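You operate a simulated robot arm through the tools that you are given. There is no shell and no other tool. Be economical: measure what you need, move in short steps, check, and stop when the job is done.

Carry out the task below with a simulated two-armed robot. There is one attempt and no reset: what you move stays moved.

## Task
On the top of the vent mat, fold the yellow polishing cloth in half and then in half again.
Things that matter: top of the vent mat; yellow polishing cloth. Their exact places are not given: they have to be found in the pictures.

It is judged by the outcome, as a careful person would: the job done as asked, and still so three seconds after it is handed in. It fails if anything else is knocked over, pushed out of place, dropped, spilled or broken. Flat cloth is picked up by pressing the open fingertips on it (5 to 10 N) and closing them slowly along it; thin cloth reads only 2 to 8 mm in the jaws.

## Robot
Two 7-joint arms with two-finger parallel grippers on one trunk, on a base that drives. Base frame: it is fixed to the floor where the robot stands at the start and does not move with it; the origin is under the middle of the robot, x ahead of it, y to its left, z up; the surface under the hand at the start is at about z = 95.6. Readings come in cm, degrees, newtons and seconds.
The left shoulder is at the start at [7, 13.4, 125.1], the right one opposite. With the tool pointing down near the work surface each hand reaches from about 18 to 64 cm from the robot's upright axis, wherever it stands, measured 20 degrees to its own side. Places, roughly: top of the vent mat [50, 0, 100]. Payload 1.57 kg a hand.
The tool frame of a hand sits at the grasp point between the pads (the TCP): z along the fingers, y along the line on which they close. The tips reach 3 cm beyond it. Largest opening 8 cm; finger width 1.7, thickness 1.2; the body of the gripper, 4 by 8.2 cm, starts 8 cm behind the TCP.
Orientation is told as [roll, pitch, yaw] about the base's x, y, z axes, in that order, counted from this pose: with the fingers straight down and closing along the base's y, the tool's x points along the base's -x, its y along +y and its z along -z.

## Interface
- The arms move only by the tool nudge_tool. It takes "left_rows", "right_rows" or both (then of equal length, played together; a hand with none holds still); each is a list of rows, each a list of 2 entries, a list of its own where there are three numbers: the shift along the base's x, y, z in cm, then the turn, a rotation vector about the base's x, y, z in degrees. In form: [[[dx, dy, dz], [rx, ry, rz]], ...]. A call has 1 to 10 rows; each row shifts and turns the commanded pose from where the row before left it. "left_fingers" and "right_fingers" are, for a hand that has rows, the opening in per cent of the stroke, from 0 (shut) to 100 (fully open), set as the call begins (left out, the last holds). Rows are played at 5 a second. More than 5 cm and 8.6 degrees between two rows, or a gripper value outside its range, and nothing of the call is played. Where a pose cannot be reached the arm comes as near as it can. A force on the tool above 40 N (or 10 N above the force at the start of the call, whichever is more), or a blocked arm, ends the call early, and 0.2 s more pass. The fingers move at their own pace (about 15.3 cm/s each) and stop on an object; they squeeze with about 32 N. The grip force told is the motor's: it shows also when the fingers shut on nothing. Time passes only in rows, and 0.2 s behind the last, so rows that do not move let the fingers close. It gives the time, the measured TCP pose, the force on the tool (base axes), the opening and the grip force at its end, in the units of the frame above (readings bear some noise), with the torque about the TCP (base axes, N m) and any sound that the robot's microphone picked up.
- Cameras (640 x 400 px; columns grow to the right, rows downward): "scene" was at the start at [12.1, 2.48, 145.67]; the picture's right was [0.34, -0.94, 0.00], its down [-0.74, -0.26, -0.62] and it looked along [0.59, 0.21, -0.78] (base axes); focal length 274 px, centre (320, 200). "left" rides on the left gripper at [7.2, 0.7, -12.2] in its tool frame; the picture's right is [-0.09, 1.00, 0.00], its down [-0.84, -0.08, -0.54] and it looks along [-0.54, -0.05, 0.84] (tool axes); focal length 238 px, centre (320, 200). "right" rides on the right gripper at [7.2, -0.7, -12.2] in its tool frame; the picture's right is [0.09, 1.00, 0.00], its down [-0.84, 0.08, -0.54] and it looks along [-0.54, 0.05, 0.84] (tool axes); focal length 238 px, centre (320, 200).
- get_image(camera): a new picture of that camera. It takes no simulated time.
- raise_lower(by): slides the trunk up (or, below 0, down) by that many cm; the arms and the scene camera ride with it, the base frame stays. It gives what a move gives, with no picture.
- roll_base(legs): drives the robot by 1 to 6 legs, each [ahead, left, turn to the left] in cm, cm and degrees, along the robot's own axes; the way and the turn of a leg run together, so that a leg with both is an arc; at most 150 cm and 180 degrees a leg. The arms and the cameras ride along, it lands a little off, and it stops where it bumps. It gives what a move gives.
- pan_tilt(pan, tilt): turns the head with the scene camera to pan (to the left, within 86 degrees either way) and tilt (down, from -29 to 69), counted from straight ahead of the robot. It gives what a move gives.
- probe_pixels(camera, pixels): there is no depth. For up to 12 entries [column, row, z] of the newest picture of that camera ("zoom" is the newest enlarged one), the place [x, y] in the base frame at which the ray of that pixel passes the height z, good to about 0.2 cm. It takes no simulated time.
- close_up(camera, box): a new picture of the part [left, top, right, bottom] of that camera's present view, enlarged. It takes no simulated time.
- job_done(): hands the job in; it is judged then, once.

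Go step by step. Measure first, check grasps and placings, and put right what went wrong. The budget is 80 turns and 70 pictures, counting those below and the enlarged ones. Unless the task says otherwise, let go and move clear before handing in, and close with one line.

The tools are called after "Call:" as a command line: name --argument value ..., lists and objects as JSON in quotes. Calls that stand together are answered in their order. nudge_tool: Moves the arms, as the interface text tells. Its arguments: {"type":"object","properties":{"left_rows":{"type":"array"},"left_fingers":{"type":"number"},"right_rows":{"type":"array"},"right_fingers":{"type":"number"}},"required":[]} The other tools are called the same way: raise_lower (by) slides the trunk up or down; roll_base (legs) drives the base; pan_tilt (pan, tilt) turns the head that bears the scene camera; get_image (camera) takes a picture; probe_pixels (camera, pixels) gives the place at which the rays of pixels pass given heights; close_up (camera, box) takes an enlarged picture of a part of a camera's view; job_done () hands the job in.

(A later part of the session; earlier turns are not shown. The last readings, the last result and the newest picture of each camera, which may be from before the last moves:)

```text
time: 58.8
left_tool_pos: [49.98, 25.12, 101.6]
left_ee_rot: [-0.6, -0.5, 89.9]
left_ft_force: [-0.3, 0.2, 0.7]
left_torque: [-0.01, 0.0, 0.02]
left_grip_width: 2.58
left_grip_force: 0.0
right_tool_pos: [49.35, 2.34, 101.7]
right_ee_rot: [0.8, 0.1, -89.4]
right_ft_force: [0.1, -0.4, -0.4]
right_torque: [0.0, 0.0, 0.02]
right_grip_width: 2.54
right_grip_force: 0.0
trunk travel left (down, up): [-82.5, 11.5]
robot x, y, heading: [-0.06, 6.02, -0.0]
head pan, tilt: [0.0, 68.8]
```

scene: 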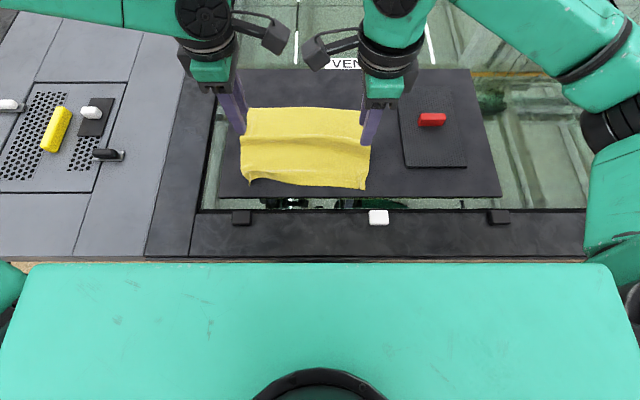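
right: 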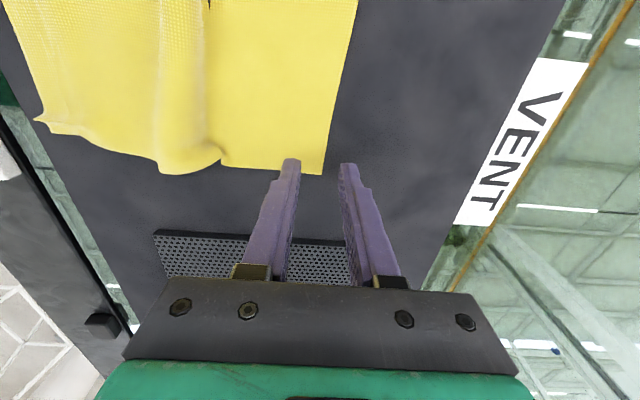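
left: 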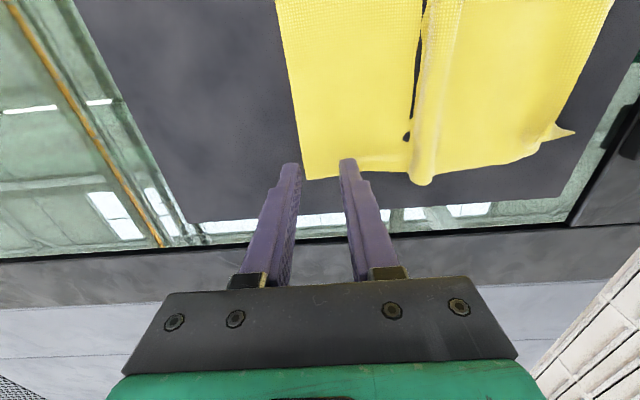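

The left hand now reaches. I'll lower both to contact.

Call:
nudge_tool --left_rows '[[[-0.1, 0, -1.2], [0, 0, 0]], [[0, 0, -1.2], [0, 0, 0]], [[0, 0, -0.4], [0, 0, 0]], [[0, 0, -0.1], [0, 0, 0]], [[0, 0, 0], [0, 0, 0]]]' --right_rows '[[[0, 0, -1.2], [0, 0, 0]], [[0, 0, -1.2], [0, 0, 0]], [[0, 0, -0.4], [0, 0, 0]], [[0, 0, -0.1], [0, 0, 0]], [[0, 0, 0], [0, 0, 0]]]'

Call:
close_up --camera "left" --box '[200, 80, 440, 230]'

Call:
close_up --camera "right" --box '[200, 80, 440, 230]'

```text
time: 60.0
left_tool_pos: [49.86, 25.06, 99.08]
left_ee_rot: [-0.6, -0.6, 90.0]
left_ft_force: [-0.7, 0.6, -0.2]
left_torque: [0.05, 0.0, -0.02]
left_grip_width: 2.56
left_grip_force: 0.1
right_tool_pos: [49.19, 2.3, 98.64]
right_ee_rot: [0.8, 0.2, -89.5]
right_ft_force: [0.9, 0.7, 3.5]
right_torque: [-0.03, 0.11, -0.05]
right_grip_width: 2.53
right_grip_force: 0.1
trunk travel left (down, up): [-82.5, 11.5]
robot x, y, heading: [0.14, 6.07, 0.1]
head pan, tilt: [0.0, 68.8]
```

```text
2.67 times, centred on (320, 155) of left
```

zoom: 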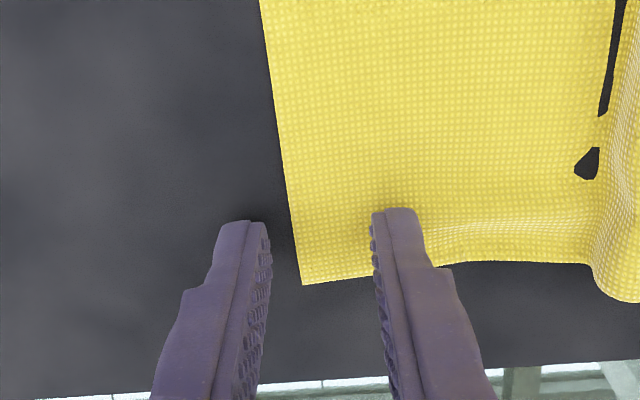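

```text
2.67 times, centred on (320, 155) of right
```

zoom: 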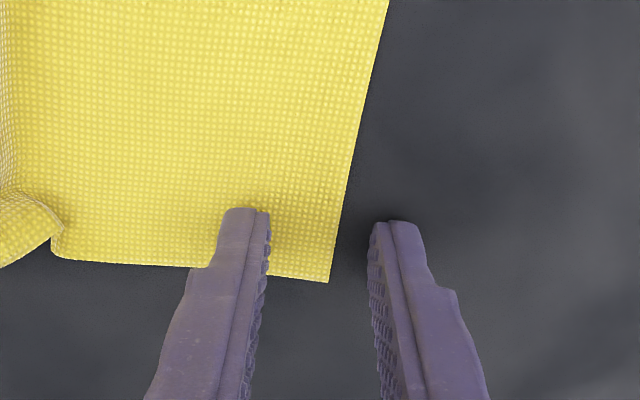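

The cloth edge sits inside both jaws. I'll lower the left to touch and close both in stages.

Call:
nudge_tool --left_rows '[[[0, 0, -0.2], [0, 0, 0]], [[0, 0, -0.12], [0, 0, 0]], [[0, 0, 0], [0, 0, 0]]]' --right_rows '[[[0, 0, -0.05], [0, 0, 0]], [[0, 0, 0], [0, 0, 0]], [[0, 0, 0], [0, 0, 0]]]'

Call:
nudge_tool --left_rows '[[[0, 0, 0], [0, 0, 0]], [[0, 0, 0], [0, 0, 0]]]' --right_rows '[[[0, 0, 0], [0, 0, 0]], [[0, 0, 0], [0, 0, 0]]]' --left_fingers 22 --right_fingers 22

Call:
nudge_tool --left_rows '[[[0, 0, 0], [0, 0, 0]], [[0, 0, 0], [0, 0, 0]]]' --right_rows '[[[0, 0, 0], [0, 0, 0]], [[0, 0, 0], [0, 0, 0]]]' --left_fingers 11 --right_fingers 11

Call:
nudge_tool --left_rows '[[[0, 0, 0], [0, 0, 0]], [[0, 0, 0], [0, 0, 0]], [[0, 0, 0], [0, 0, 0]]]' --right_rows '[[[0, 0, 0], [0, 0, 0]], [[0, 0, 0], [0, 0, 0]], [[0, 0, 0], [0, 0, 0]]]' --left_fingers 0 --right_fingers 0

```text
time: 60.8
left_tool_pos: [49.83, 25.09, 98.67]
left_ee_rot: [-0.8, -0.6, 89.9]
left_ft_force: [0.8, 2.3, 10.9]
left_torque: [0.05, 0.23, -0.03]
left_grip_width: 2.49
left_grip_force: 0.1
right_tool_pos: [49.21, 2.19, 98.74]
right_ee_rot: [0.9, 0.2, -89.5]
right_ft_force: [1.4, 0.5, 3.1]
right_torque: [0.02, 0.03, 0.04]
right_grip_width: 2.42
right_grip_force: 0.1
trunk travel left (down, up): [-82.5, 11.5]
robot x, y, heading: [0.27, 5.84, 0.0]
head pan, tilt: [0.0, 68.8]
```

```text
time: 61.4
left_tool_pos: [49.8, 24.95, 98.72]
left_ee_rot: [-0.8, -0.4, 89.9]
left_ft_force: [0.4, 1.2, 12.3]
left_torque: [0.04, 0.22, -0.01]
left_grip_width: 1.71
left_grip_force: 0.1
right_tool_pos: [49.16, 2.33, 98.79]
right_ee_rot: [0.9, 0.2, -89.6]
right_ft_force: [-0.7, -0.4, 1.6]
right_torque: [-0.01, 0.02, -0.03]
right_grip_width: 1.78
right_grip_force: 0.1
trunk travel left (down, up): [-82.5, 11.5]
robot x, y, heading: [0.18, 5.74, 0.2]
head pan, tilt: [0.0, 68.8]
```

```text
time: 62.0
left_tool_pos: [49.63, 25.18, 98.73]
left_ee_rot: [-0.8, -0.7, 89.9]
left_ft_force: [1.7, 0.6, 14.1]
left_torque: [0.04, 0.14, -0.01]
left_grip_width: 0.77
left_grip_force: 0.0
right_tool_pos: [49.21, 2.12, 98.69]
right_ee_rot: [1.0, 0.2, -89.6]
right_ft_force: [-0.4, 1.0, 1.2]
right_torque: [0.02, 0.02, -0.05]
right_grip_width: 0.93
right_grip_force: 0.5
trunk travel left (down, up): [-82.5, 11.5]
robot x, y, heading: [-0.05, 5.83, 0.0]
head pan, tilt: [0.0, 68.8]
```

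```text
time: 62.8
left_tool_pos: [49.48, 25.07, 98.71]
left_ee_rot: [-0.6, -0.5, 90.0]
left_ft_force: [-5.5, -2.1, 12.1]
left_torque: [-0.05, 0.26, -0.03]
left_grip_width: 0.19
left_grip_force: 23.5
right_tool_pos: [49.11, 2.12, 98.79]
right_ee_rot: [1.1, 0.2, -89.6]
right_ft_force: [0.1, -0.5, -1.3]
right_torque: [0.0, 0.0, 0.02]
right_grip_width: 0.0
right_grip_force: 21.3
trunk travel left (down, up): [-82.5, 11.5]
robot x, y, heading: [0.22, 6.22, -0.0]
head pan, tilt: [0.0, 68.8]
```

The left has the cloth (0.19 cm), but the right closed on nothing because it pressed too lightly. I'll reopen the right slightly nearer and press harder.

Call:
nudge_tool --right_rows '[[[0, 0, 0.6], [0, 0, 0]], [[-0.5, 0, 0], [0, 0, 0]], [[0, 0, 0], [0, 0, 0]], [[0, 0, -0.5], [0, 0, 0]], [[0, 0, -0.2], [0, 0, 0]], [[0, 0, -0.08], [0, 0, 0]], [[0, 0, 0], [0, 0, 0]]]' --right_fingers 32

Call:
close_up --camera "right" --box '[200, 80, 440, 230]'

```text
time: 64.4
left_tool_pos: [49.53, 25.11, 98.69]
left_ee_rot: [-0.9, -0.6, 89.8]
left_ft_force: [-0.2, 0.7, 1.5]
left_torque: [0.02, 0.03, -0.02]
left_grip_width: 0.16
left_grip_force: 23.2
right_tool_pos: [48.65, 2.08, 98.63]
right_ee_rot: [1.0, 0.2, -89.5]
right_ft_force: [-0.8, -3.7, 19.1]
right_torque: [-0.23, 0.45, 0.08]
right_grip_width: 2.59
right_grip_force: 0.3
trunk travel left (down, up): [-82.5, 11.5]
robot x, y, heading: [-0.19, 6.22, 0.0]
head pan, tilt: [0.0, 68.8]
```

```text
2.67 times, centred on (320, 155) of right
```

zoom: 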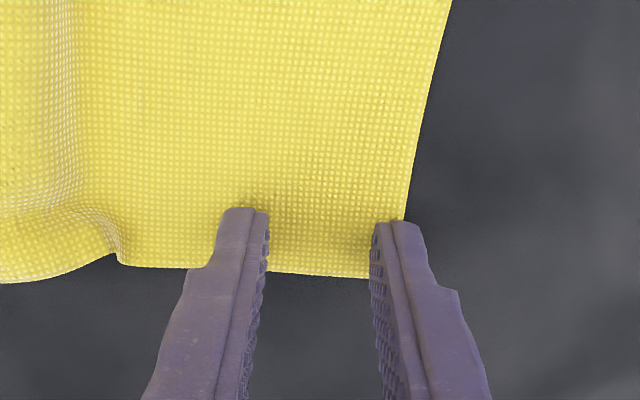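

Now both right fingers press on the cloth right at its edge (19 N). I'll ease slightly and close in stages, then test-lift both hands.

Call:
nudge_tool --right_rows '[[[0.1, 0, 0.04], [0, 0, 0]], [[0, 0, 0], [0, 0, 0]]]' --right_fingers 22

Call:
nudge_tool --right_rows '[[[0, 0, 0], [0, 0, 0]], [[0, 0, 0], [0, 0, 0]]]' --right_fingers 11

Call:
nudge_tool --right_rows '[[[0, 0, 0], [0, 0, 0]], [[0, 0, 0], [0, 0, 0]], [[0, 0, 0], [0, 0, 0]]]' --right_fingers 0

```text
time: 65.0
left_tool_pos: [49.5, 25.09, 98.73]
left_ee_rot: [-0.8, -0.5, 89.9]
left_ft_force: [-1.4, -1.3, 5.0]
left_torque: [-0.01, 0.11, 0.0]
left_grip_width: 0.17
left_grip_force: 22.7
right_tool_pos: [48.73, 2.17, 98.85]
right_ee_rot: [1.1, 0.3, -89.5]
right_ft_force: [4.7, 1.1, 21.2]
right_torque: [-0.05, 0.15, 0.02]
right_grip_width: 1.33
right_grip_force: 0.2
trunk travel left (down, up): [-82.5, 11.5]
robot x, y, heading: [-0.05, 6.07, 0.1]
head pan, tilt: [0.0, 68.8]
```

```text
time: 65.6
left_tool_pos: [49.52, 25.16, 98.82]
left_ee_rot: [-0.8, -0.5, 89.9]
left_ft_force: [0.0, -0.4, 0.8]
left_torque: [0.01, 0.01, 0.01]
left_grip_width: 0.15
left_grip_force: 23.1
right_tool_pos: [48.66, 2.33, 98.75]
right_ee_rot: [1.0, 0.3, -89.4]
right_ft_force: [-0.5, 1.4, 22.7]
right_torque: [-0.08, 0.31, 0.03]
right_grip_width: 0.85
right_grip_force: 0.0
trunk travel left (down, up): [-82.5, 11.5]
robot x, y, heading: [-0.14, 6.21, -0.1]
head pan, tilt: [0.0, 68.8]
```

```text
time: 66.4
left_tool_pos: [49.48, 25.12, 98.8]
left_ee_rot: [-0.8, -0.5, 89.9]
left_ft_force: [-0.3, -0.5, -0.1]
left_torque: [0.0, 0.01, 0.0]
left_grip_width: 0.15
left_grip_force: 23.5
right_tool_pos: [48.49, 2.29, 98.67]
right_ee_rot: [1.0, 0.2, -89.4]
right_ft_force: [-4.5, 1.8, 21.0]
right_torque: [-0.06, 0.27, -0.03]
right_grip_width: 0.17
right_grip_force: 23.3
trunk travel left (down, up): [-82.5, 11.5]
robot x, y, heading: [0.32, 6.26, -0.2]
head pan, tilt: [0.0, 68.8]
```

Both corners are now gripped (0.15 and 0.17 cm) with the edge inside the jaws. I'll fold slowly from far to near, rising half first.

Call:
nudge_tool --left_rows '[[[0, 0, 1], [0, 0, 0]], [[0, 0, 1], [0, 0, 0]], [[-0.2, 0, 1], [0, 0, 0]], [[-0.3, 0, 1], [0, 0, 0]], [[-0.5, 0, 1], [0, 0, 0]], [[-0.5, 0, 0.9], [0, 0, 0]], [[-0.7, 0, 0.7], [0, 0, 0]], [[-0.8, 0, 0.6], [0, 0, 0]], [[-1, 0, 0.4], [0, 0, 0]], [[-1, 0, 0.1], [0, 0, 0]]]' --right_rows '[[[0, 0, 1], [0, 0, 0]], [[0, 0, 1], [0, 0, 0]], [[-0.2, 0, 1], [0, 0, 0]], [[-0.3, 0, 1], [0, 0, 0]], [[-0.5, 0, 1], [0, 0, 0]], [[-0.5, 0, 0.9], [0, 0, 0]], [[-0.7, 0, 0.7], [0, 0, 0]], [[-0.8, 0, 0.6], [0, 0, 0]], [[-1, 0, 0.4], [0, 0, 0]], [[-1, 0, 0.1], [0, 0, 0]]]'

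Call:
get_image --camera "scene"

```text
time: 68.6
left_tool_pos: [44.8, 25.24, 106.36]
left_ee_rot: [-0.5, -0.6, 90.0]
left_ft_force: [-0.2, 0.3, -0.7]
left_torque: [0.01, -0.05, -0.04]
left_grip_width: 0.18
left_grip_force: 23.5
right_tool_pos: [43.9, 2.23, 106.17]
right_ee_rot: [0.8, 0.2, -89.5]
right_ft_force: [0.3, -0.2, -0.1]
right_torque: [-0.04, -0.02, -0.01]
right_grip_width: 0.18
right_grip_force: 23.9
trunk travel left (down, up): [-82.5, 11.5]
robot x, y, heading: [0.11, 5.98, -0.0]
head pan, tilt: [0.0, 68.8]
```

```text
13 pictures are left
```

scene: 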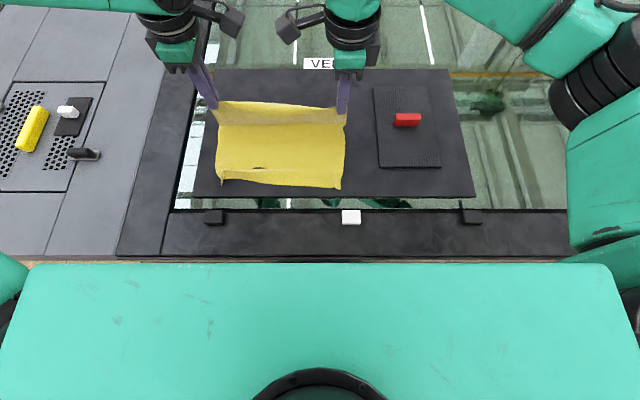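

The far edge rises with the near half undisturbed. I'll continue over and down.

Call:
nudge_tool --left_rows '[[[-1, 0, 0], [0, 0, 0]], [[-1, 0, 0], [0, 0, 0]], [[-1, 0, -0.1], [0, 0, 0]], [[-1, 0, -0.2], [0, 0, 0]], [[-1, 0, -0.4], [0, 0, 0]], [[-1.1, 0, -0.6], [0, 0, 0]], [[-1.1, 0, -0.8], [0, 0, 0]], [[-1.1, 0, -0.9], [0, 0, 0]], [[-1.1, 0, -1], [0, 0, 0]], [[-1, 0, -1], [0, 0, 0]]]' --right_rows '[[[-1, 0, 0], [0, 0, 0]], [[-1, 0, 0], [0, 0, 0]], [[-1, 0, -0.1], [0, 0, 0]], [[-1, 0, -0.2], [0, 0, 0]], [[-1, 0, -0.4], [0, 0, 0]], [[-1.1, 0, -0.6], [0, 0, 0]], [[-1.1, 0, -0.8], [0, 0, 0]], [[-1.1, 0, -0.9], [0, 0, 0]], [[-1.1, 0, -1], [0, 0, 0]], [[-1, 0, -1], [0, 0, 0]]]'

Call:
close_up --camera "scene" --box '[170, 60, 400, 210]'

```text
time: 70.8
left_tool_pos: [34.47, 25.03, 101.37]
left_ee_rot: [-0.7, -0.5, 89.9]
left_ft_force: [-0.1, -0.8, 0.2]
left_torque: [-0.02, 0.01, 0.01]
left_grip_width: 0.2
left_grip_force: 23.6
right_tool_pos: [33.47, 2.04, 101.16]
right_ee_rot: [0.8, 0.2, -89.5]
right_ft_force: [0.1, -0.1, 0.4]
right_torque: [0.0, -0.01, -0.01]
right_grip_width: 0.18
right_grip_force: 23.5
trunk travel left (down, up): [-82.5, 11.5]
robot x, y, heading: [0.21, 5.9, 0.5]
head pan, tilt: [0.0, 68.8]
```

```text
2.67 times, centred on (285, 135) of scene
```

zoom: 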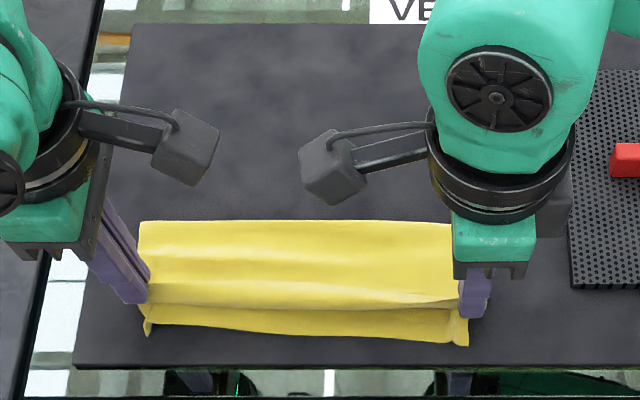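

This fold is clean: the fold line is at x ≈ 42 and the top edge is just short of the near edge. I'll bring it the last centimetre and down.

Call:
nudge_tool --left_rows '[[[-0.4, 0, -0.5], [0, 0, 0]], [[-0.4, 0, -0.6], [0, 0, 0]], [[-0.3, 0, -0.6], [0, 0, 0]], [[0, 0, -0.6], [0, 0, 0]], [[0, 0, 0], [0, 0, 0]]]' --right_rows '[[[-0.4, 0, -0.5], [0, 0, 0]], [[-0.4, 0, -0.6], [0, 0, 0]], [[-0.3, 0, -0.6], [0, 0, 0]], [[0, 0, -0.5], [0, 0, 0]], [[0, 0, 0], [0, 0, 0]]]'

Call:
nudge_tool --left_rows '[[[0, 0, 0], [0, 0, 0]], [[0, 0, 0], [0, 0, 0]], [[0, 0, 1], [0, 0, 0]], [[0, 0, 2], [0, 0, 0]], [[0, 1, 3], [0, 0, 0]], [[0, 1, 3], [0, 0, 0]], [[2, 1, 0], [0, 0, 0]], [[2, 1, 0], [0, 0, 0]]]' --right_rows '[[[0, 0, 0], [0, 0, 0]], [[0, 0, 0], [0, 0, 0]], [[0, 0, 1], [0, 0, 0]], [[0, 0, 2], [0, 0, 0]], [[0, -1, 3], [0, 0, 0]], [[0, -1, 3], [0, 0, 0]], [[2, -1, 0], [0, 0, 0]], [[2, -1, 0], [0, 0, 0]]]' --left_fingers 20 --right_fingers 20

Call:
close_up --camera "scene" --box '[170, 60, 400, 210]'

```text
time: 72.0
left_tool_pos: [33.97, 25.04, 98.88]
left_ee_rot: [-0.5, -0.5, 89.9]
left_ft_force: [-0.1, 0.1, -0.1]
left_torque: [0.02, 0.0, -0.01]
left_grip_width: 0.19
left_grip_force: 23.1
left hand out of reach, approached as far as the arm can: row 2
right_tool_pos: [32.29, 2.11, 98.98]
right_ee_rot: [0.8, 0.1, -89.5]
right_ft_force: [-0.5, -0.4, 0.9]
right_torque: [-0.01, -0.01, 0.0]
right_grip_width: 0.2
right_grip_force: 23.2
trunk travel left (down, up): [-82.5, 11.5]
robot x, y, heading: [0.04, 6.13, 0.1]
head pan, tilt: [0.0, 68.8]
```

```text
time: 73.8
left_tool_pos: [38.82, 29.03, 108.37]
left_ee_rot: [-0.4, -0.5, 90.0]
left_ft_force: [0.2, 0.1, -0.4]
left_torque: [0.02, 0.07, -0.04]
left_grip_width: 1.61
left_grip_force: 0.0
left hand out of reach, approached as far as the arm can: row 4
right_tool_pos: [36.78, -1.92, 107.97]
right_ee_rot: [0.7, 0.2, -89.3]
right_ft_force: [0.4, 0.5, 0.4]
right_torque: [0.0, 0.03, -0.02]
right_grip_width: 1.59
right_grip_force: 0.1
trunk travel left (down, up): [-82.5, 11.5]
robot x, y, heading: [0.19, 5.66, 0.0]
head pan, tilt: [0.0, 68.8]
```

```text
2.67 times, centred on (285, 135) of scene
```

zoom: 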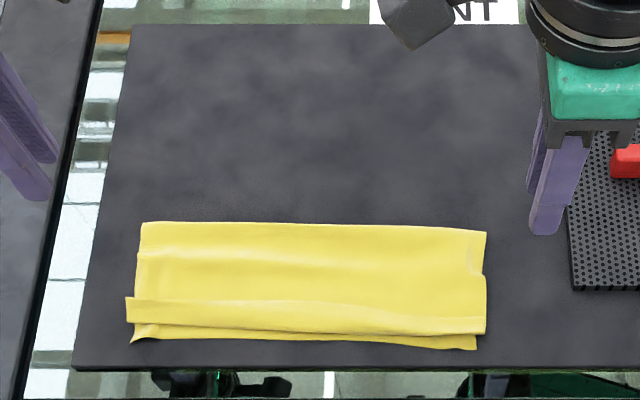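

The first fold is good: the top edge lies within about 0.7 cm of the near edge and the fold is at x ≈ 42. For the second fold I'll take the left end over to the right end with the left hand, so I'll turn the left wrist back, clear the right arm away, and shift the base right.

Call:
nudge_tool --left_rows '[[[0, 0, 0.3], [0, 0, -8.5]], [[0, 0, 0.3], [0, 0, -8.5]], [[0, 0, 0], [0, 0, -8.5]], [[0, 0, 0], [0, 0, -8.5]], [[0, 0, 0], [0, 0, -8.5]], [[0, 0, 0], [0, 0, -8.5]], [[0, 0, 0], [0, 0, -8.5]], [[0, 0, 0], [0, 0, -8.5]], [[0, 0, 0], [0, 0, -8.5]], [[0, 0, 0], [0, 0, -8.5]]]' --right_rows '[[[0, -0.5, 1.5], [0, 0, 8.5]], [[0, -0.5, 1.5], [0, 0, 8.5]], [[0, -1, 1.5], [0, 0, 8.5]], [[0, -1, 1], [0, 0, 8.5]], [[0, -1, 0], [0, 0, 8.5]], [[0, -1, 0], [0, 0, 8.5]], [[0, -1, 0], [0, 0, 8.5]], [[0, -1, 0], [0, 0, 8.5]], [[0, -1, 0], [0, 0, 8.5]], [[0, -1, 0], [0, 0, 8.5]]]'

Call:
roll_base --legs '[[0, -6, 0]]'

Call:
get_image --camera "scene"

```text
time: 76.0
left_tool_pos: [38.51, 29.08, 108.92]
left_ee_rot: [-0.6, -0.6, 4.9]
left_ft_force: [0.7, -0.3, 0.1]
left_torque: [-0.01, 0.01, 0.01]
left_grip_width: 1.62
left_grip_force: 0.0
right_tool_pos: [36.54, -10.95, 113.51]
right_ee_rot: [0.9, 0.2, -4.4]
right_ft_force: [-0.3, -0.4, -0.9]
right_torque: [0.02, -0.01, -0.02]
right_grip_width: 1.6
right_grip_force: 0.0
trunk travel left (down, up): [-82.5, 11.5]
robot x, y, heading: [0.08, 6.19, -0.0]
head pan, tilt: [0.0, 68.8]
```

```text
time: 77.0
left_tool_pos: [38.55, 24.01, 108.77]
left_ee_rot: [-1.0, -0.5, 5.0]
left_ft_force: [0.2, 0.3, 0.4]
left_torque: [-0.08, -0.01, 0.03]
left_grip_width: 1.62
left_grip_force: 0.0
right_tool_pos: [36.5, -16.08, 113.49]
right_ee_rot: [0.4, 0.2, -4.4]
right_ft_force: [-0.8, 0.5, 0.1]
right_torque: [-0.04, -0.01, 0.01]
right_grip_width: 1.58
right_grip_force: 0.0
trunk travel left (down, up): [-82.5, 11.5]
robot x, y, heading: [0.13, -0.15, -0.2]
head pan, tilt: [0.0, 68.8]
```

```text
10 pictures are left
```

scene: 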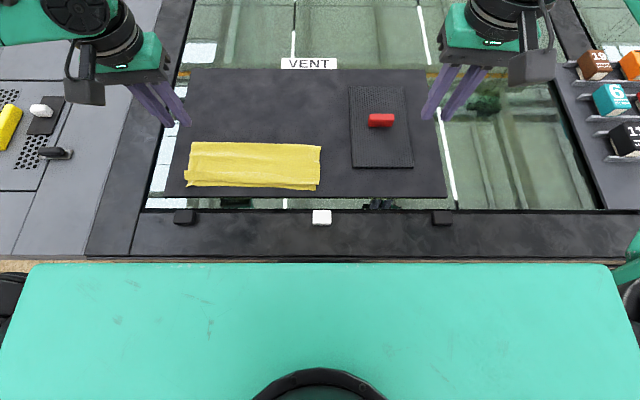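

The view is clear. I'll probe the strip's corners.

Call:
probe_pixels --camera "scene" --pixels '[[191, 142, 95.8], [321, 146, 95.8], [318, 190, 95.8], [186, 186, 95.8], [183, 172, 96], [188, 157, 95.8], [320, 165, 95.8]]'

```text
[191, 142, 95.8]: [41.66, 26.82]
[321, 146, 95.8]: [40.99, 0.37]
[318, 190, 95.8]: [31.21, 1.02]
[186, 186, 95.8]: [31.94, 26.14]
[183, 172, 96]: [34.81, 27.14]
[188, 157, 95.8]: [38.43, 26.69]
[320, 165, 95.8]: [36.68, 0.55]
```

I'll move the left hand over the middle of the left end at (36.8, 25.0).

Call:
nudge_tool --left_rows '[[[-0.8, 0.5, -2], [0, 0, -5]], [[-0.9, 0.5, -2.5], [0, 0, 0]], [[0, 0, -2.5], [0, 0, 0]], [[0, 0, -2], [0, 0, 0]], [[0, 0, 0], [0, 0, 0]]]' --left_fingers 33

Call:
close_up --camera "left" --box '[160, 60, 480, 260]'

```text
time: 78.2
left_tool_pos: [37.06, 24.44, 99.81]
left_ee_rot: [-0.7, -0.6, -0.1]
left_ft_force: [-0.5, 0.4, -0.1]
left_torque: [-0.02, -0.02, 0.02]
left_grip_width: 2.64
left_grip_force: 0.1
right_tool_pos: [36.45, -16.6, 113.51]
right_ee_rot: [0.8, 0.2, -4.5]
right_ft_force: [0.4, -0.2, -0.2]
right_torque: [0.02, 0.01, -0.01]
right_grip_width: 1.61
right_grip_force: 0.1
trunk travel left (down, up): [-82.5, 11.5]
robot x, y, heading: [0.11, 0.04, -0.2]
head pan, tilt: [0.0, 68.8]
```

```text
2.00 times, centred on (320, 160) of left
```

zoom: 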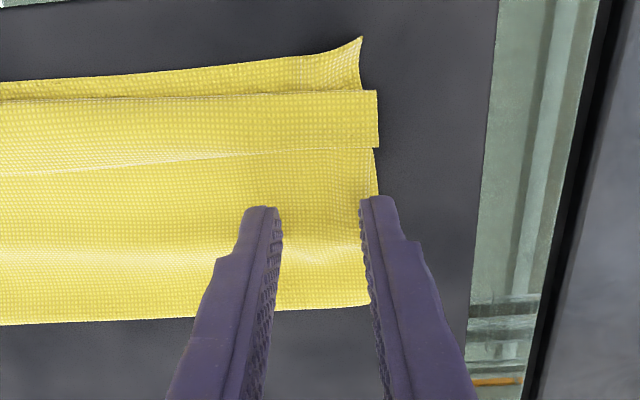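

The strip between rows 92 and 150 looks like the top layer's edge turned back on itself. I'll locate its two borders and check with a sharper view.

Call:
probe_pixels --camera "zoom" --pixels '[[370, 150, 96], [200, 157, 96], [20, 172, 96], [370, 92, 96], [200, 95, 96], [20, 98, 96], [360, 38, 95.8], [200, 72, 95.7]]'

Call:
close_up --camera "left" --box '[290, 90, 370, 140]'

```text
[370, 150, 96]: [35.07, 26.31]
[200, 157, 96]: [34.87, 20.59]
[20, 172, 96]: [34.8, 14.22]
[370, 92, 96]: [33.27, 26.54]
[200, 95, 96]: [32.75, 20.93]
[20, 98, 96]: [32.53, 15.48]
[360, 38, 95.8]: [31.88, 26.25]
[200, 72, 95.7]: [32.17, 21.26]
```

```text
8.00 times, centred on (330, 115) of left
```

zoom: 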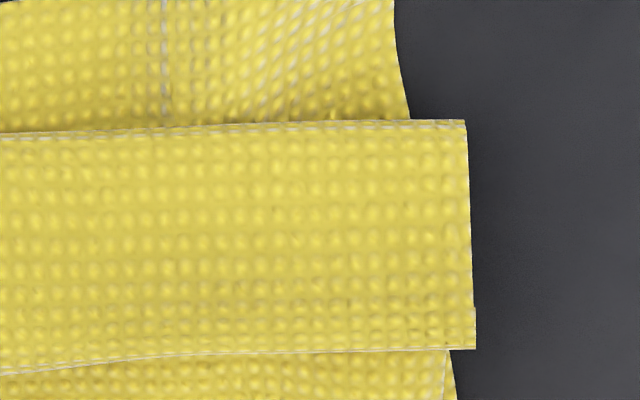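

The strip is the edge flap turned back (crease x ≈ 33, edge x ≈ 35); unfolded, it would land right on the near edge. I'll try flipping it towards the near side by sweeping open fingertips against its edge.

Call:
nudge_tool --left_rows '[[[-0.2, -2.2, 0], [0, 0, 0]], [[-0.2, 0, -0.5], [0, 0, 0]], [[0, 0, -0.4], [0, 0, 0]], [[0, 0, -0.1], [0, 0, 0]], [[0, 0, 0], [0, 0, 0]]]' --left_fingers 75

Call:
nudge_tool --left_rows '[[[-0.4, 0, 0], [0, 0, 0]], [[-0.4, 0, 0], [0, 0, 0]], [[-0.4, 0, 0], [0, 0, 0]], [[-0.4, 0, 0.1], [0, 0, 0]], [[-0.4, 0, 0.1], [0, 0, 0]], [[-0.5, 0, 0.2], [0, 0, 0]], [[-0.5, 0, 0.2], [0, 0, 0]], [[-0.6, 0, 0.1], [0, 0, 0]], [[-0.6, 0, 0], [0, 0, 0]]]'

Call:
close_up --camera "left" --box '[160, 60, 480, 260]'

```text
time: 79.3
left_tool_pos: [36.52, 22.16, 98.9]
left_ee_rot: [-0.6, -0.5, 0.0]
left_ft_force: [0.9, 0.7, 0.3]
left_torque: [0.01, 0.03, 0.02]
left_grip_width: 5.99
left_grip_force: 0.0
right_tool_pos: [36.58, -16.65, 113.37]
right_ee_rot: [0.7, 0.2, -4.4]
right_ft_force: [0.9, -0.4, 0.5]
right_torque: [0.0, 0.0, 0.0]
right_grip_width: 1.6
right_grip_force: 0.1
trunk travel left (down, up): [-82.5, 11.5]
robot x, y, heading: [0.26, 0.43, 0.2]
head pan, tilt: [0.0, 68.8]
```

```text
time: 81.3
left_tool_pos: [34.15, 22.06, 99.31]
left_ee_rot: [-0.6, -0.4, 0.0]
left_ft_force: [0.3, -0.1, 0.6]
left_torque: [0.0, 0.0, 0.02]
left_grip_width: 6.02
left_grip_force: 0.0
left hand out of reach, approached as far as the arm can: row 7, 8, 9
right_tool_pos: [36.47, -16.72, 113.45]
right_ee_rot: [0.8, 0.2, -4.4]
right_ft_force: [0.3, 0.0, -0.3]
right_torque: [0.01, -0.01, 0.01]
right_grip_width: 1.61
right_grip_force: 0.0
trunk travel left (down, up): [-82.5, 11.5]
robot x, y, heading: [-0.39, 0.42, -0.2]
head pan, tilt: [0.0, 68.8]
```

```text
2.00 times, centred on (320, 160) of left
```

zoom: 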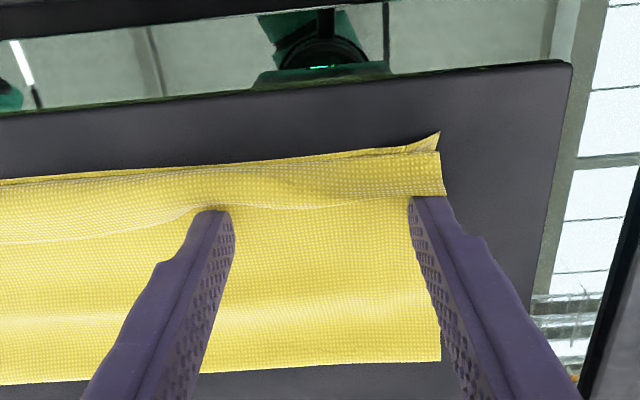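

The strip is moving with the fingertips. I'll continue the sweep nearer with the fingers tilted towards the robot for reach.

Call:
nudge_tool --left_rows '[[[-0.4, 0, 0], [0, 6, 0]], [[-0.5, 0, 0], [0, 6, 0]], [[-0.5, 0, 0], [0, 6, 0]], [[-0.5, 0, 0], [0, 6, 0]], [[-0.5, 0, 0], [0, 4, 0]], [[-0.4, 0, 0], [0, 0, 0]], [[0, 0, 0], [0, 0, 0]]]'

Call:
get_image --camera "scene"

```text
time: 83.0
left_tool_pos: [31.16, 22.1, 99.17]
left_ee_rot: [-0.6, 27.5, 0.0]
left_ft_force: [-0.9, -0.1, 1.2]
left_torque: [-0.05, -0.01, 0.01]
left_grip_width: 5.99
left_grip_force: 0.1
right_tool_pos: [36.59, -16.63, 113.38]
right_ee_rot: [0.8, 0.2, -4.4]
right_ft_force: [0.4, 0.8, -0.2]
right_torque: [-0.01, -0.05, 0.0]
right_grip_width: 1.58
right_grip_force: 0.1
trunk travel left (down, up): [-82.5, 11.5]
robot x, y, heading: [-0.06, 0.15, -0.3]
head pan, tilt: [0.0, 68.8]
```

```text
6 pictures are left
```

scene: 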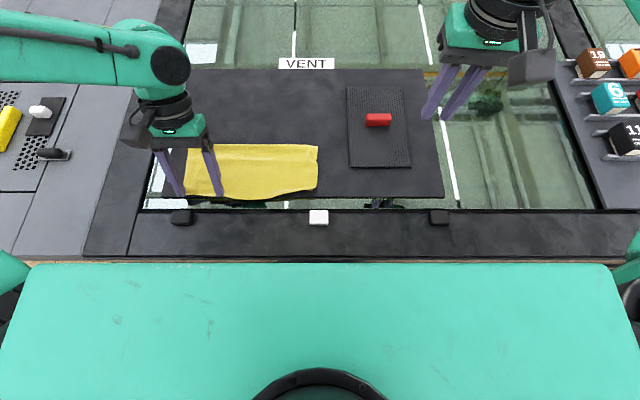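

The strip is no longer visible, so the flap has flipped over to the near edge. I'll lift, straighten the hand and go back over the left end.

Call:
nudge_tool --left_rows '[[[0, 0, 1.5], [0, 0, 0]], [[0.7, 0.5, 2], [0, -7, 0]], [[1.5, 0.8, 1], [0, -7, 0]], [[1.5, 0.8, 0], [0, -7, 0]], [[1.5, 0.6, -1.5], [0, -6.5, 0]], [[0.3, 0, -1.5], [0, 0, 0]], [[0, 0, -0.8], [0, 0, 0]], [[0, 0, 0], [0, 0, 0]]]' --left_fingers 33

Call:
close_up --camera "left" --box '[0, 0, 480, 300]'

```text
time: 84.8
left_tool_pos: [36.71, 24.88, 99.94]
left_ee_rot: [-0.6, -0.1, 0.0]
left_ft_force: [0.3, -0.6, 0.1]
left_torque: [-0.02, -0.03, 0.0]
left_grip_width: 2.62
left_grip_force: 0.0
right_tool_pos: [36.45, -16.65, 113.36]
right_ee_rot: [0.8, 0.2, -4.4]
right_ft_force: [-0.5, -0.2, -0.4]
right_torque: [-0.01, 0.04, 0.0]
right_grip_width: 1.58
right_grip_force: 0.0
trunk travel left (down, up): [-82.5, 11.5]
robot x, y, heading: [0.24, 0.09, 0.1]
head pan, tilt: [0.0, 68.8]
```

```text
1.33 times, centred on (240, 150) of left
```

zoom: 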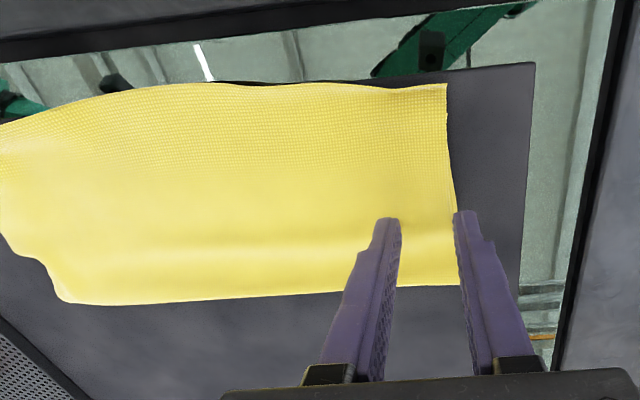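

The whole flap has flipped and the strip is neat, reaching about to the mat's near edge. Now I'll press on the left end and pinch both layers.

Call:
nudge_tool --left_rows '[[[-0.3, 0, -0.6], [0, 0, 0]], [[0, 0, -0.4], [0, 0, 0]], [[0, 0, -0.2], [0, 0, 0]], [[0, 0, -0.12], [0, 0, 0]], [[0, 0, 0], [0, 0, 0]]]'

```text
time: 86.0
left_tool_pos: [36.29, 24.64, 98.84]
left_ee_rot: [-0.5, -0.2, -0.1]
left_ft_force: [0.2, 0.7, 15.8]
left_torque: [0.18, 0.01, 0.01]
left_grip_width: 2.55
left_grip_force: 0.0
right_tool_pos: [36.37, -16.9, 113.56]
right_ee_rot: [0.9, 0.2, -4.4]
right_ft_force: [0.3, 0.0, 0.4]
right_torque: [0.0, 0.03, 0.02]
right_grip_width: 1.6
right_grip_force: 0.1
trunk travel left (down, up): [-82.5, 11.5]
robot x, y, heading: [0.19, 0.13, 0.1]
head pan, tilt: [0.0, 68.8]
```

Call:
nudge_tool --left_rows '[[[0, 0, -0.03], [0, 0, 0]], [[0, 0, 0], [0, 0, 0]]]' --left_fingers 23

Call:
nudge_tool --left_rows '[[[0, 0, 0], [0, 0, 0]], [[0, 0, 0], [0, 0, 0]]]' --left_fingers 13

Call:
nudge_tool --left_rows '[[[0, 0, 0], [0, 0, 0]], [[0, 0, 0], [0, 0, 0]], [[0, 0, 0], [0, 0, 0]]]' --left_fingers 0

```text
time: 86.5
left_tool_pos: [36.34, 24.84, 98.71]
left_ee_rot: [-0.4, -0.3, -0.1]
left_ft_force: [2.8, 0.2, 22.2]
left_torque: [0.2, -0.04, -0.05]
left_grip_width: 1.84
left_grip_force: 0.1
right_tool_pos: [36.4, -16.82, 113.43]
right_ee_rot: [0.9, 0.1, -4.3]
right_ft_force: [-0.2, 0.8, -0.8]
right_torque: [0.0, -0.07, 0.01]
right_grip_width: 1.6
right_grip_force: 0.0
trunk travel left (down, up): [-82.5, 11.5]
robot x, y, heading: [-0.11, -0.08, -0.1]
head pan, tilt: [0.0, 68.8]
```

```text
time: 87.2
left_tool_pos: [36.21, 24.69, 98.62]
left_ee_rot: [-0.7, -0.2, -0.2]
left_ft_force: [3.2, -1.2, 24.8]
left_torque: [0.1, -0.08, -0.01]
left_grip_width: 0.98
left_grip_force: 0.1
right_tool_pos: [36.24, -16.86, 113.42]
right_ee_rot: [0.9, 0.0, -4.4]
right_ft_force: [-0.9, -0.9, 0.6]
right_torque: [-0.02, 0.02, -0.06]
right_grip_width: 1.61
right_grip_force: 0.1
trunk travel left (down, up): [-82.5, 11.5]
robot x, y, heading: [-0.15, 0.16, 0.1]
head pan, tilt: [0.0, 68.8]
```

```text
time: 88.0
left_tool_pos: [36.23, 24.66, 98.78]
left_ee_rot: [-0.5, -0.3, -0.1]
left_ft_force: [3.1, 1.0, 28.5]
left_torque: [0.12, -0.01, 0.04]
left_grip_width: 0.17
left_grip_force: 23.5
right_tool_pos: [36.33, -16.92, 113.47]
right_ee_rot: [0.9, 0.1, -4.4]
right_ft_force: [0.0, 0.3, -0.4]
right_torque: [-0.01, -0.03, -0.03]
right_grip_width: 1.6
right_grip_force: 0.1
trunk travel left (down, up): [-82.5, 11.5]
robot x, y, heading: [0.01, 0.07, -0.1]
head pan, tilt: [0.0, 68.8]
```

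The grip reads 0.17 cm, which is either one doubled layer or both layers singly. I'll lift a few centimetres and look.

Call:
nudge_tool --left_rows '[[[0, -0.3, 1.5], [0, 0, 0]], [[0, -0.7, 1.5], [0, 0, 0]], [[0, -1, 1.5], [0, 0, 0]], [[0, -1, 1], [0, 0, 0]], [[0, 0, 0], [0, 0, 0]]]'

Call:
close_up --camera "scene" --box '[140, 90, 360, 220]'

```text
time: 89.2
left_tool_pos: [36.4, 21.96, 104.14]
left_ee_rot: [-0.6, 0.0, -0.1]
left_ft_force: [-0.3, 1.0, 0.3]
left_torque: [-0.01, -0.04, -0.01]
left_grip_width: 0.16
left_grip_force: 23.6
right_tool_pos: [36.49, -16.63, 113.47]
right_ee_rot: [0.7, 0.2, -4.4]
right_ft_force: [-0.2, 0.2, 0.7]
right_torque: [0.03, -0.03, -0.05]
right_grip_width: 1.62
right_grip_force: 0.0
trunk travel left (down, up): [-82.5, 11.5]
robot x, y, heading: [0.2, -0.04, -0.2]
head pan, tilt: [0.0, 68.8]
```

```text
2.91 times, centred on (250, 155) of scene
```

zoom: 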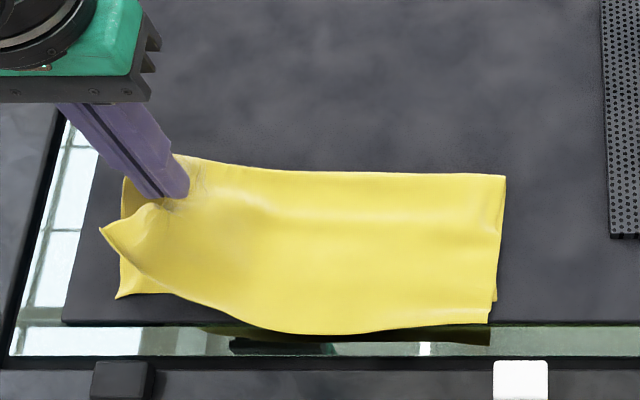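

Only the top layer came up; the bottom stayed. I'll lay it back, and instead make the second half-fold from the folded far edge (where the layers are joined) using both hands as in the successful fold. First: lay down, release, rise and turn the wrists.

Call:
nudge_tool --left_rows '[[[0, 1, -1], [0, 0, 0]], [[0, 1, -1.5], [0, 0, 0]], [[0, 0.8, -1.5], [0, 0, 0]], [[0, 0.3, -1], [0, 0, 0]], [[0, 0, 0], [0, 0, 0]]]'

Call:
nudge_tool --left_rows '[[[0, 0, 0], [0, 0, 0]], [[0, 0, 0], [0, 0, 0]], [[0, 0, 1], [0, 0, 0]], [[0, 0, 2], [0, 0, 0]], [[0.5, 0, 3], [0, 0, 0]], [[1, 0, 3], [0, 0, 8]], [[1, 0, 0], [0, 0, 8]], [[1, 0, 0], [0, 0, 8]], [[1, 0, 0], [0, 0, 8]], [[1, 0, 0], [0, 0, 8]]]' --right_rows '[[[0, 0, 0], [0, 0, 0]], [[0, 0, 0], [0, 0, 0]], [[0, 0, 0], [0, 0, 0]], [[0, 0, 0], [0, 0, 0]], [[0, 0, 0], [0, 0, 0]], [[0, 0, 0], [0, 0, -8]], [[1, 0, 0], [0, 0, -8]], [[1, 0, 0], [0, 0, -8]], [[1, 0, 0], [0, 0, -8]], [[1, 0, 0], [0, 0, -8]]]' --left_fingers 33 --right_fingers 33

Call:
nudge_tool --left_rows '[[[0, 0, 0], [0, 0, 8]], [[0, 0, 0], [0, 0, 8]], [[0, 0, 0], [0, 0, 8]], [[0, 0, 0], [0, 0, 8]], [[0, 0, 0], [0, 0, 8]], [[0, 0, 0], [0, 0, 8]], [[0, 0, 0], [0, 0, 2]]]' --right_rows '[[[0, 0, 0], [0, 0, -8]], [[0, 0, 0], [0, 0, -8]], [[0, 0, 0], [0, 0, -8]], [[0, 0, 0], [0, 0, -8]], [[0, 0, 0], [0, 0, -8]], [[0, 0, 0], [0, 0, -6]], [[0, 0, 0], [0, 0, 0]]]'

Call:
roll_base --legs '[[0, 6, 0]]'

Call:
close_up --camera "scene" --box '[170, 60, 400, 210]'

```text
time: 90.3
left_tool_pos: [36.39, 24.94, 98.99]
left_ee_rot: [-0.6, -0.1, 0.1]
left_ft_force: [-0.4, 0.3, 0.1]
left_torque: [-0.02, -0.02, -0.02]
left_grip_width: 0.18
left_grip_force: 24.0
right_tool_pos: [36.61, -16.69, 113.46]
right_ee_rot: [0.8, 0.2, -4.4]
right_ft_force: [0.2, 0.7, 0.1]
right_torque: [0.04, 0.02, -0.01]
right_grip_width: 1.63
right_grip_force: 0.0
trunk travel left (down, up): [-82.5, 11.5]
robot x, y, heading: [-0.07, -0.16, 0.0]
head pan, tilt: [0.0, 68.8]
```

```text
time: 92.5
left_tool_pos: [42.07, 24.82, 108.11]
left_ee_rot: [-0.6, 0.0, 40.0]
left_ft_force: [0.0, 0.6, 0.3]
left_torque: [-0.02, -0.02, 0.02]
left_grip_width: 2.61
left_grip_force: 0.1
right_tool_pos: [40.6, -16.77, 113.29]
right_ee_rot: [0.8, 0.2, -44.6]
right_ft_force: [1.0, 0.3, -0.2]
right_torque: [-0.02, 0.0, 0.02]
right_grip_width: 2.65
right_grip_force: 0.1
trunk travel left (down, up): [-82.5, 11.5]
robot x, y, heading: [-0.01, 0.21, -0.1]
head pan, tilt: [0.0, 68.8]
```

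```text
time: 94.2
left_tool_pos: [41.89, 24.84, 108.05]
left_ee_rot: [-0.6, -0.1, 90.2]
left_ft_force: [0.2, -0.1, 0.4]
left_torque: [0.01, -0.01, -0.04]
left_grip_width: 2.62
left_grip_force: 0.0
right_tool_pos: [40.49, -16.71, 113.45]
right_ee_rot: [0.9, 0.2, -90.4]
right_ft_force: [0.2, -0.1, -0.7]
right_torque: [0.0, 0.02, 0.04]
right_grip_width: 2.63
right_grip_force: 0.1
trunk travel left (down, up): [-82.5, 11.5]
robot x, y, heading: [-0.16, 0.39, 0.1]
head pan, tilt: [0.0, 68.8]
```

```text
time: 95.1
left_tool_pos: [41.94, 30.31, 108.29]
left_ee_rot: [-0.7, -0.4, 89.8]
left_ft_force: [-0.1, 0.0, 0.2]
left_torque: [0.06, 0.01, 0.01]
left_grip_width: 2.62
left_grip_force: 0.0
right_tool_pos: [40.55, -11.38, 113.39]
right_ee_rot: [0.8, 0.5, -90.5]
right_ft_force: [0.0, -0.7, 0.3]
right_torque: [0.07, 0.0, 0.0]
right_grip_width: 2.65
right_grip_force: 0.0
trunk travel left (down, up): [-82.5, 11.5]
robot x, y, heading: [0.32, 5.92, -0.3]
head pan, tilt: [0.0, 68.8]
```

```text
2.67 times, centred on (285, 135) of scene
```

zoom: 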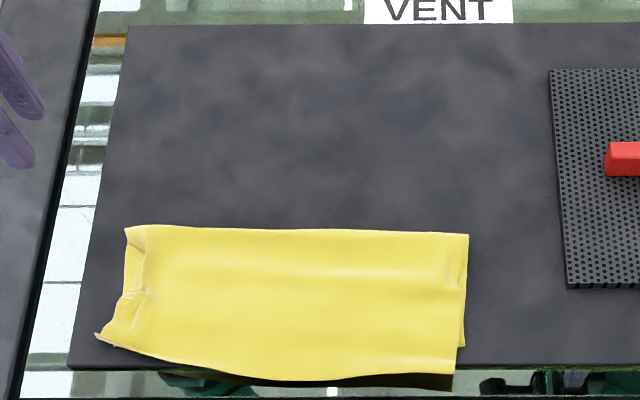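

The far folded edge is clean (rows 228–235). I'll probe it and the near edge.

Call:
probe_pixels --camera "zoom" --pixels '[[125, 228, 95.8], [300, 230, 95.8], [468, 235, 95.8], [95, 335, 95.8], [300, 380, 95.8], [453, 374, 95.8], [465, 345, 95.6], [150, 229, 95.8], [440, 234, 95.8]]'

```text
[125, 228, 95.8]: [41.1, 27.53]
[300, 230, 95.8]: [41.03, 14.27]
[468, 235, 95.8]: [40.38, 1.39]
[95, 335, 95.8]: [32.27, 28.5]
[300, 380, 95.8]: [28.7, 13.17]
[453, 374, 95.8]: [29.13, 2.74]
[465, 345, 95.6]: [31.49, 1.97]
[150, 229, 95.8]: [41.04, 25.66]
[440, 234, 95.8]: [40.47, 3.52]
```

I'll bring both hands over the folded edge near its two ends.

Call:
nudge_tool --left_rows '[[[-0.3, -1, 0], [0, 0, 0]], [[-0.3, -1, 0], [0, 0, 0]], [[-0.3, -1, 0], [0, 0, 0]], [[-0.3, -1, -1], [0, 0, 0]], [[-0.3, -0.8, -2], [0, 0, 0]], [[0, 0, -2], [0, 0, 0]], [[0, 0, -2], [0, 0, 0]], [[0, 0, -1.4], [0, 0, 0]], [[0, 0, 0], [0, 0, 0]]]' --right_rows '[[[-0.15, 3, -1], [0, 0, 0]], [[-0.15, 3, -1], [0, 0, 0]], [[-0.15, 3, -1], [0, 0, 0]], [[-0.15, 3, -1.5], [0, 0, 0]], [[-0.15, 2.6, -2], [0, 0, 0]], [[0, 0, -2.5], [0, 0, 0]], [[0, 0, -2.5], [0, 0, 0]], [[0, 0, -2], [0, 0, 0]], [[0, 0, 0], [0, 0, 0]]]' --left_fingers 32 --right_fingers 32

Call:
nudge_tool --left_rows '[[[0, 0, -0.5], [0, 0, 0]], [[0, 0, -0.3], [0, 0, 0]], [[0, 0, -0.15], [0, 0, 0]], [[0, 0, 0], [0, 0, 0]]]' --right_rows '[[[0, 0, -0.5], [0, 0, 0]], [[0, 0, -0.3], [0, 0, 0]], [[0, 0, -0.15], [0, 0, 0]], [[0, 0, 0], [0, 0, 0]]]'

```text
time: 97.1
left_tool_pos: [40.29, 26.11, 99.71]
left_ee_rot: [-0.6, -0.1, 89.8]
left_ft_force: [0.5, -0.8, 0.9]
left_torque: [0.01, 0.02, -0.01]
left_grip_width: 2.56
left_grip_force: 0.0
right_tool_pos: [39.71, 3.81, 99.96]
right_ee_rot: [0.8, 0.2, -90.5]
right_ft_force: [0.6, 0.0, 0.0]
right_torque: [0.02, 0.02, 0.04]
right_grip_width: 2.56
right_grip_force: 0.1
trunk travel left (down, up): [-82.5, 11.5]
robot x, y, heading: [-0.06, 6.17, 0.2]
head pan, tilt: [0.0, 68.8]
```

```text
time: 98.1
left_tool_pos: [40.32, 26.07, 98.8]
left_ee_rot: [-0.8, -0.1, 89.9]
left_ft_force: [0.2, -1.1, 9.1]
left_torque: [0.03, 0.18, 0.0]
left_grip_width: 2.57
left_grip_force: 0.0
right_tool_pos: [39.69, 3.89, 99.1]
right_ee_rot: [0.9, 0.2, -90.5]
right_ft_force: [0.0, -0.2, -0.2]
right_torque: [0.01, -0.02, 0.0]
right_grip_width: 2.55
right_grip_force: 0.1
trunk travel left (down, up): [-82.5, 11.5]
robot x, y, heading: [-0.06, 6.16, -0.1]
head pan, tilt: [0.0, 68.8]
```

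The left touches at 9 N and the right not yet. I'll press both to about 12 N and close in stages.

Call:
nudge_tool --left_rows '[[[0, 0, -0.03], [0, 0, 0]], [[0, 0, 0], [0, 0, 0]], [[0, 0, 0], [0, 0, 0]]]' --right_rows '[[[0, 0, -0.2], [0, 0, 0]], [[0, 0, -0.18], [0, 0, 0]], [[0, 0, 0], [0, 0, 0]]]'

Call:
nudge_tool --left_rows '[[[0, 0, 0], [0, 0, 0]], [[0, 0, 0], [0, 0, 0]]]' --right_rows '[[[0, 0, 0], [0, 0, 0]], [[0, 0, 0], [0, 0, 0]]]' --left_fingers 22 --right_fingers 22

Call:
nudge_tool --left_rows '[[[0, 0, 0], [0, 0, 0]], [[0, 0, 0], [0, 0, 0]]]' --right_rows '[[[0, 0, 0], [0, 0, 0]], [[0, 0, 0], [0, 0, 0]]]' --left_fingers 11 --right_fingers 11

Call:
nudge_tool --left_rows '[[[0, 0, 0], [0, 0, 0]], [[0, 0, 0], [0, 0, 0]], [[0, 0, 0], [0, 0, 0]]]' --right_rows '[[[0, 0, 0], [0, 0, 0]], [[0, 0, 0], [0, 0, 0]], [[0, 0, 0], [0, 0, 0]]]' --left_fingers 0 --right_fingers 0

```text
time: 98.9
left_tool_pos: [40.17, 26.08, 98.83]
left_ee_rot: [-0.7, -0.2, 89.9]
left_ft_force: [2.0, 1.7, 16.9]
left_torque: [0.09, 0.27, -0.02]
left_grip_width: 2.42
left_grip_force: 0.1
right_tool_pos: [39.63, 3.89, 98.83]
right_ee_rot: [0.9, 0.1, -90.4]
right_ft_force: [0.1, -0.4, 2.5]
right_torque: [-0.05, 0.06, 0.03]
right_grip_width: 2.52
right_grip_force: 0.0
trunk travel left (down, up): [-82.5, 11.5]
robot x, y, heading: [0.12, 5.9, 0.2]
head pan, tilt: [0.0, 68.8]
```

```text
time: 99.5
left_tool_pos: [40.16, 26.09, 98.81]
left_ee_rot: [-0.7, -0.1, 89.9]
left_ft_force: [-2.9, 0.7, 17.1]
left_torque: [0.08, 0.31, 0.02]
left_grip_width: 1.89
left_grip_force: 1.0
right_tool_pos: [39.41, 3.78, 98.73]
right_ee_rot: [0.9, 0.2, -90.5]
right_ft_force: [0.0, -0.3, 1.6]
right_torque: [0.0, 0.02, 0.05]
right_grip_width: 1.79
right_grip_force: 0.2
trunk travel left (down, up): [-82.5, 11.5]
robot x, y, heading: [0.07, 6.15, 0.2]
head pan, tilt: [0.0, 68.8]
```

```text
time: 100.1
left_tool_pos: [40.06, 26.03, 98.86]
left_ee_rot: [-0.6, -0.1, 89.8]
left_ft_force: [-8.3, -0.6, 21.1]
left_torque: [0.05, 0.5, 0.08]
left_grip_width: 0.84
left_grip_force: 6.0
right_tool_pos: [39.58, 3.79, 98.9]
right_ee_rot: [1.1, 0.1, -90.5]
right_ft_force: [0.0, -1.0, 1.4]
right_torque: [0.0, 0.04, -0.01]
right_grip_width: 0.89
right_grip_force: 0.0
trunk travel left (down, up): [-82.5, 11.5]
robot x, y, heading: [-0.17, 6.07, -0.0]
head pan, tilt: [0.0, 68.8]
```

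```text
time: 100.9
left_tool_pos: [40.09, 26.01, 98.62]
left_ee_rot: [-0.8, 0.0, 89.9]
left_ft_force: [-5.4, -0.8, 13.9]
left_torque: [0.07, 0.34, 0.04]
left_grip_width: 0.64
left_grip_force: 26.0
right_tool_pos: [39.42, 3.86, 98.84]
right_ee_rot: [1.0, 0.2, -90.5]
right_ft_force: [-0.4, -0.2, 0.6]
right_torque: [0.0, 0.02, -0.03]
right_grip_width: 0.18
right_grip_force: 23.6
trunk travel left (down, up): [-82.5, 11.5]
robot x, y, heading: [-0.14, 6.24, 0.1]
head pan, tilt: [0.0, 68.8]
```

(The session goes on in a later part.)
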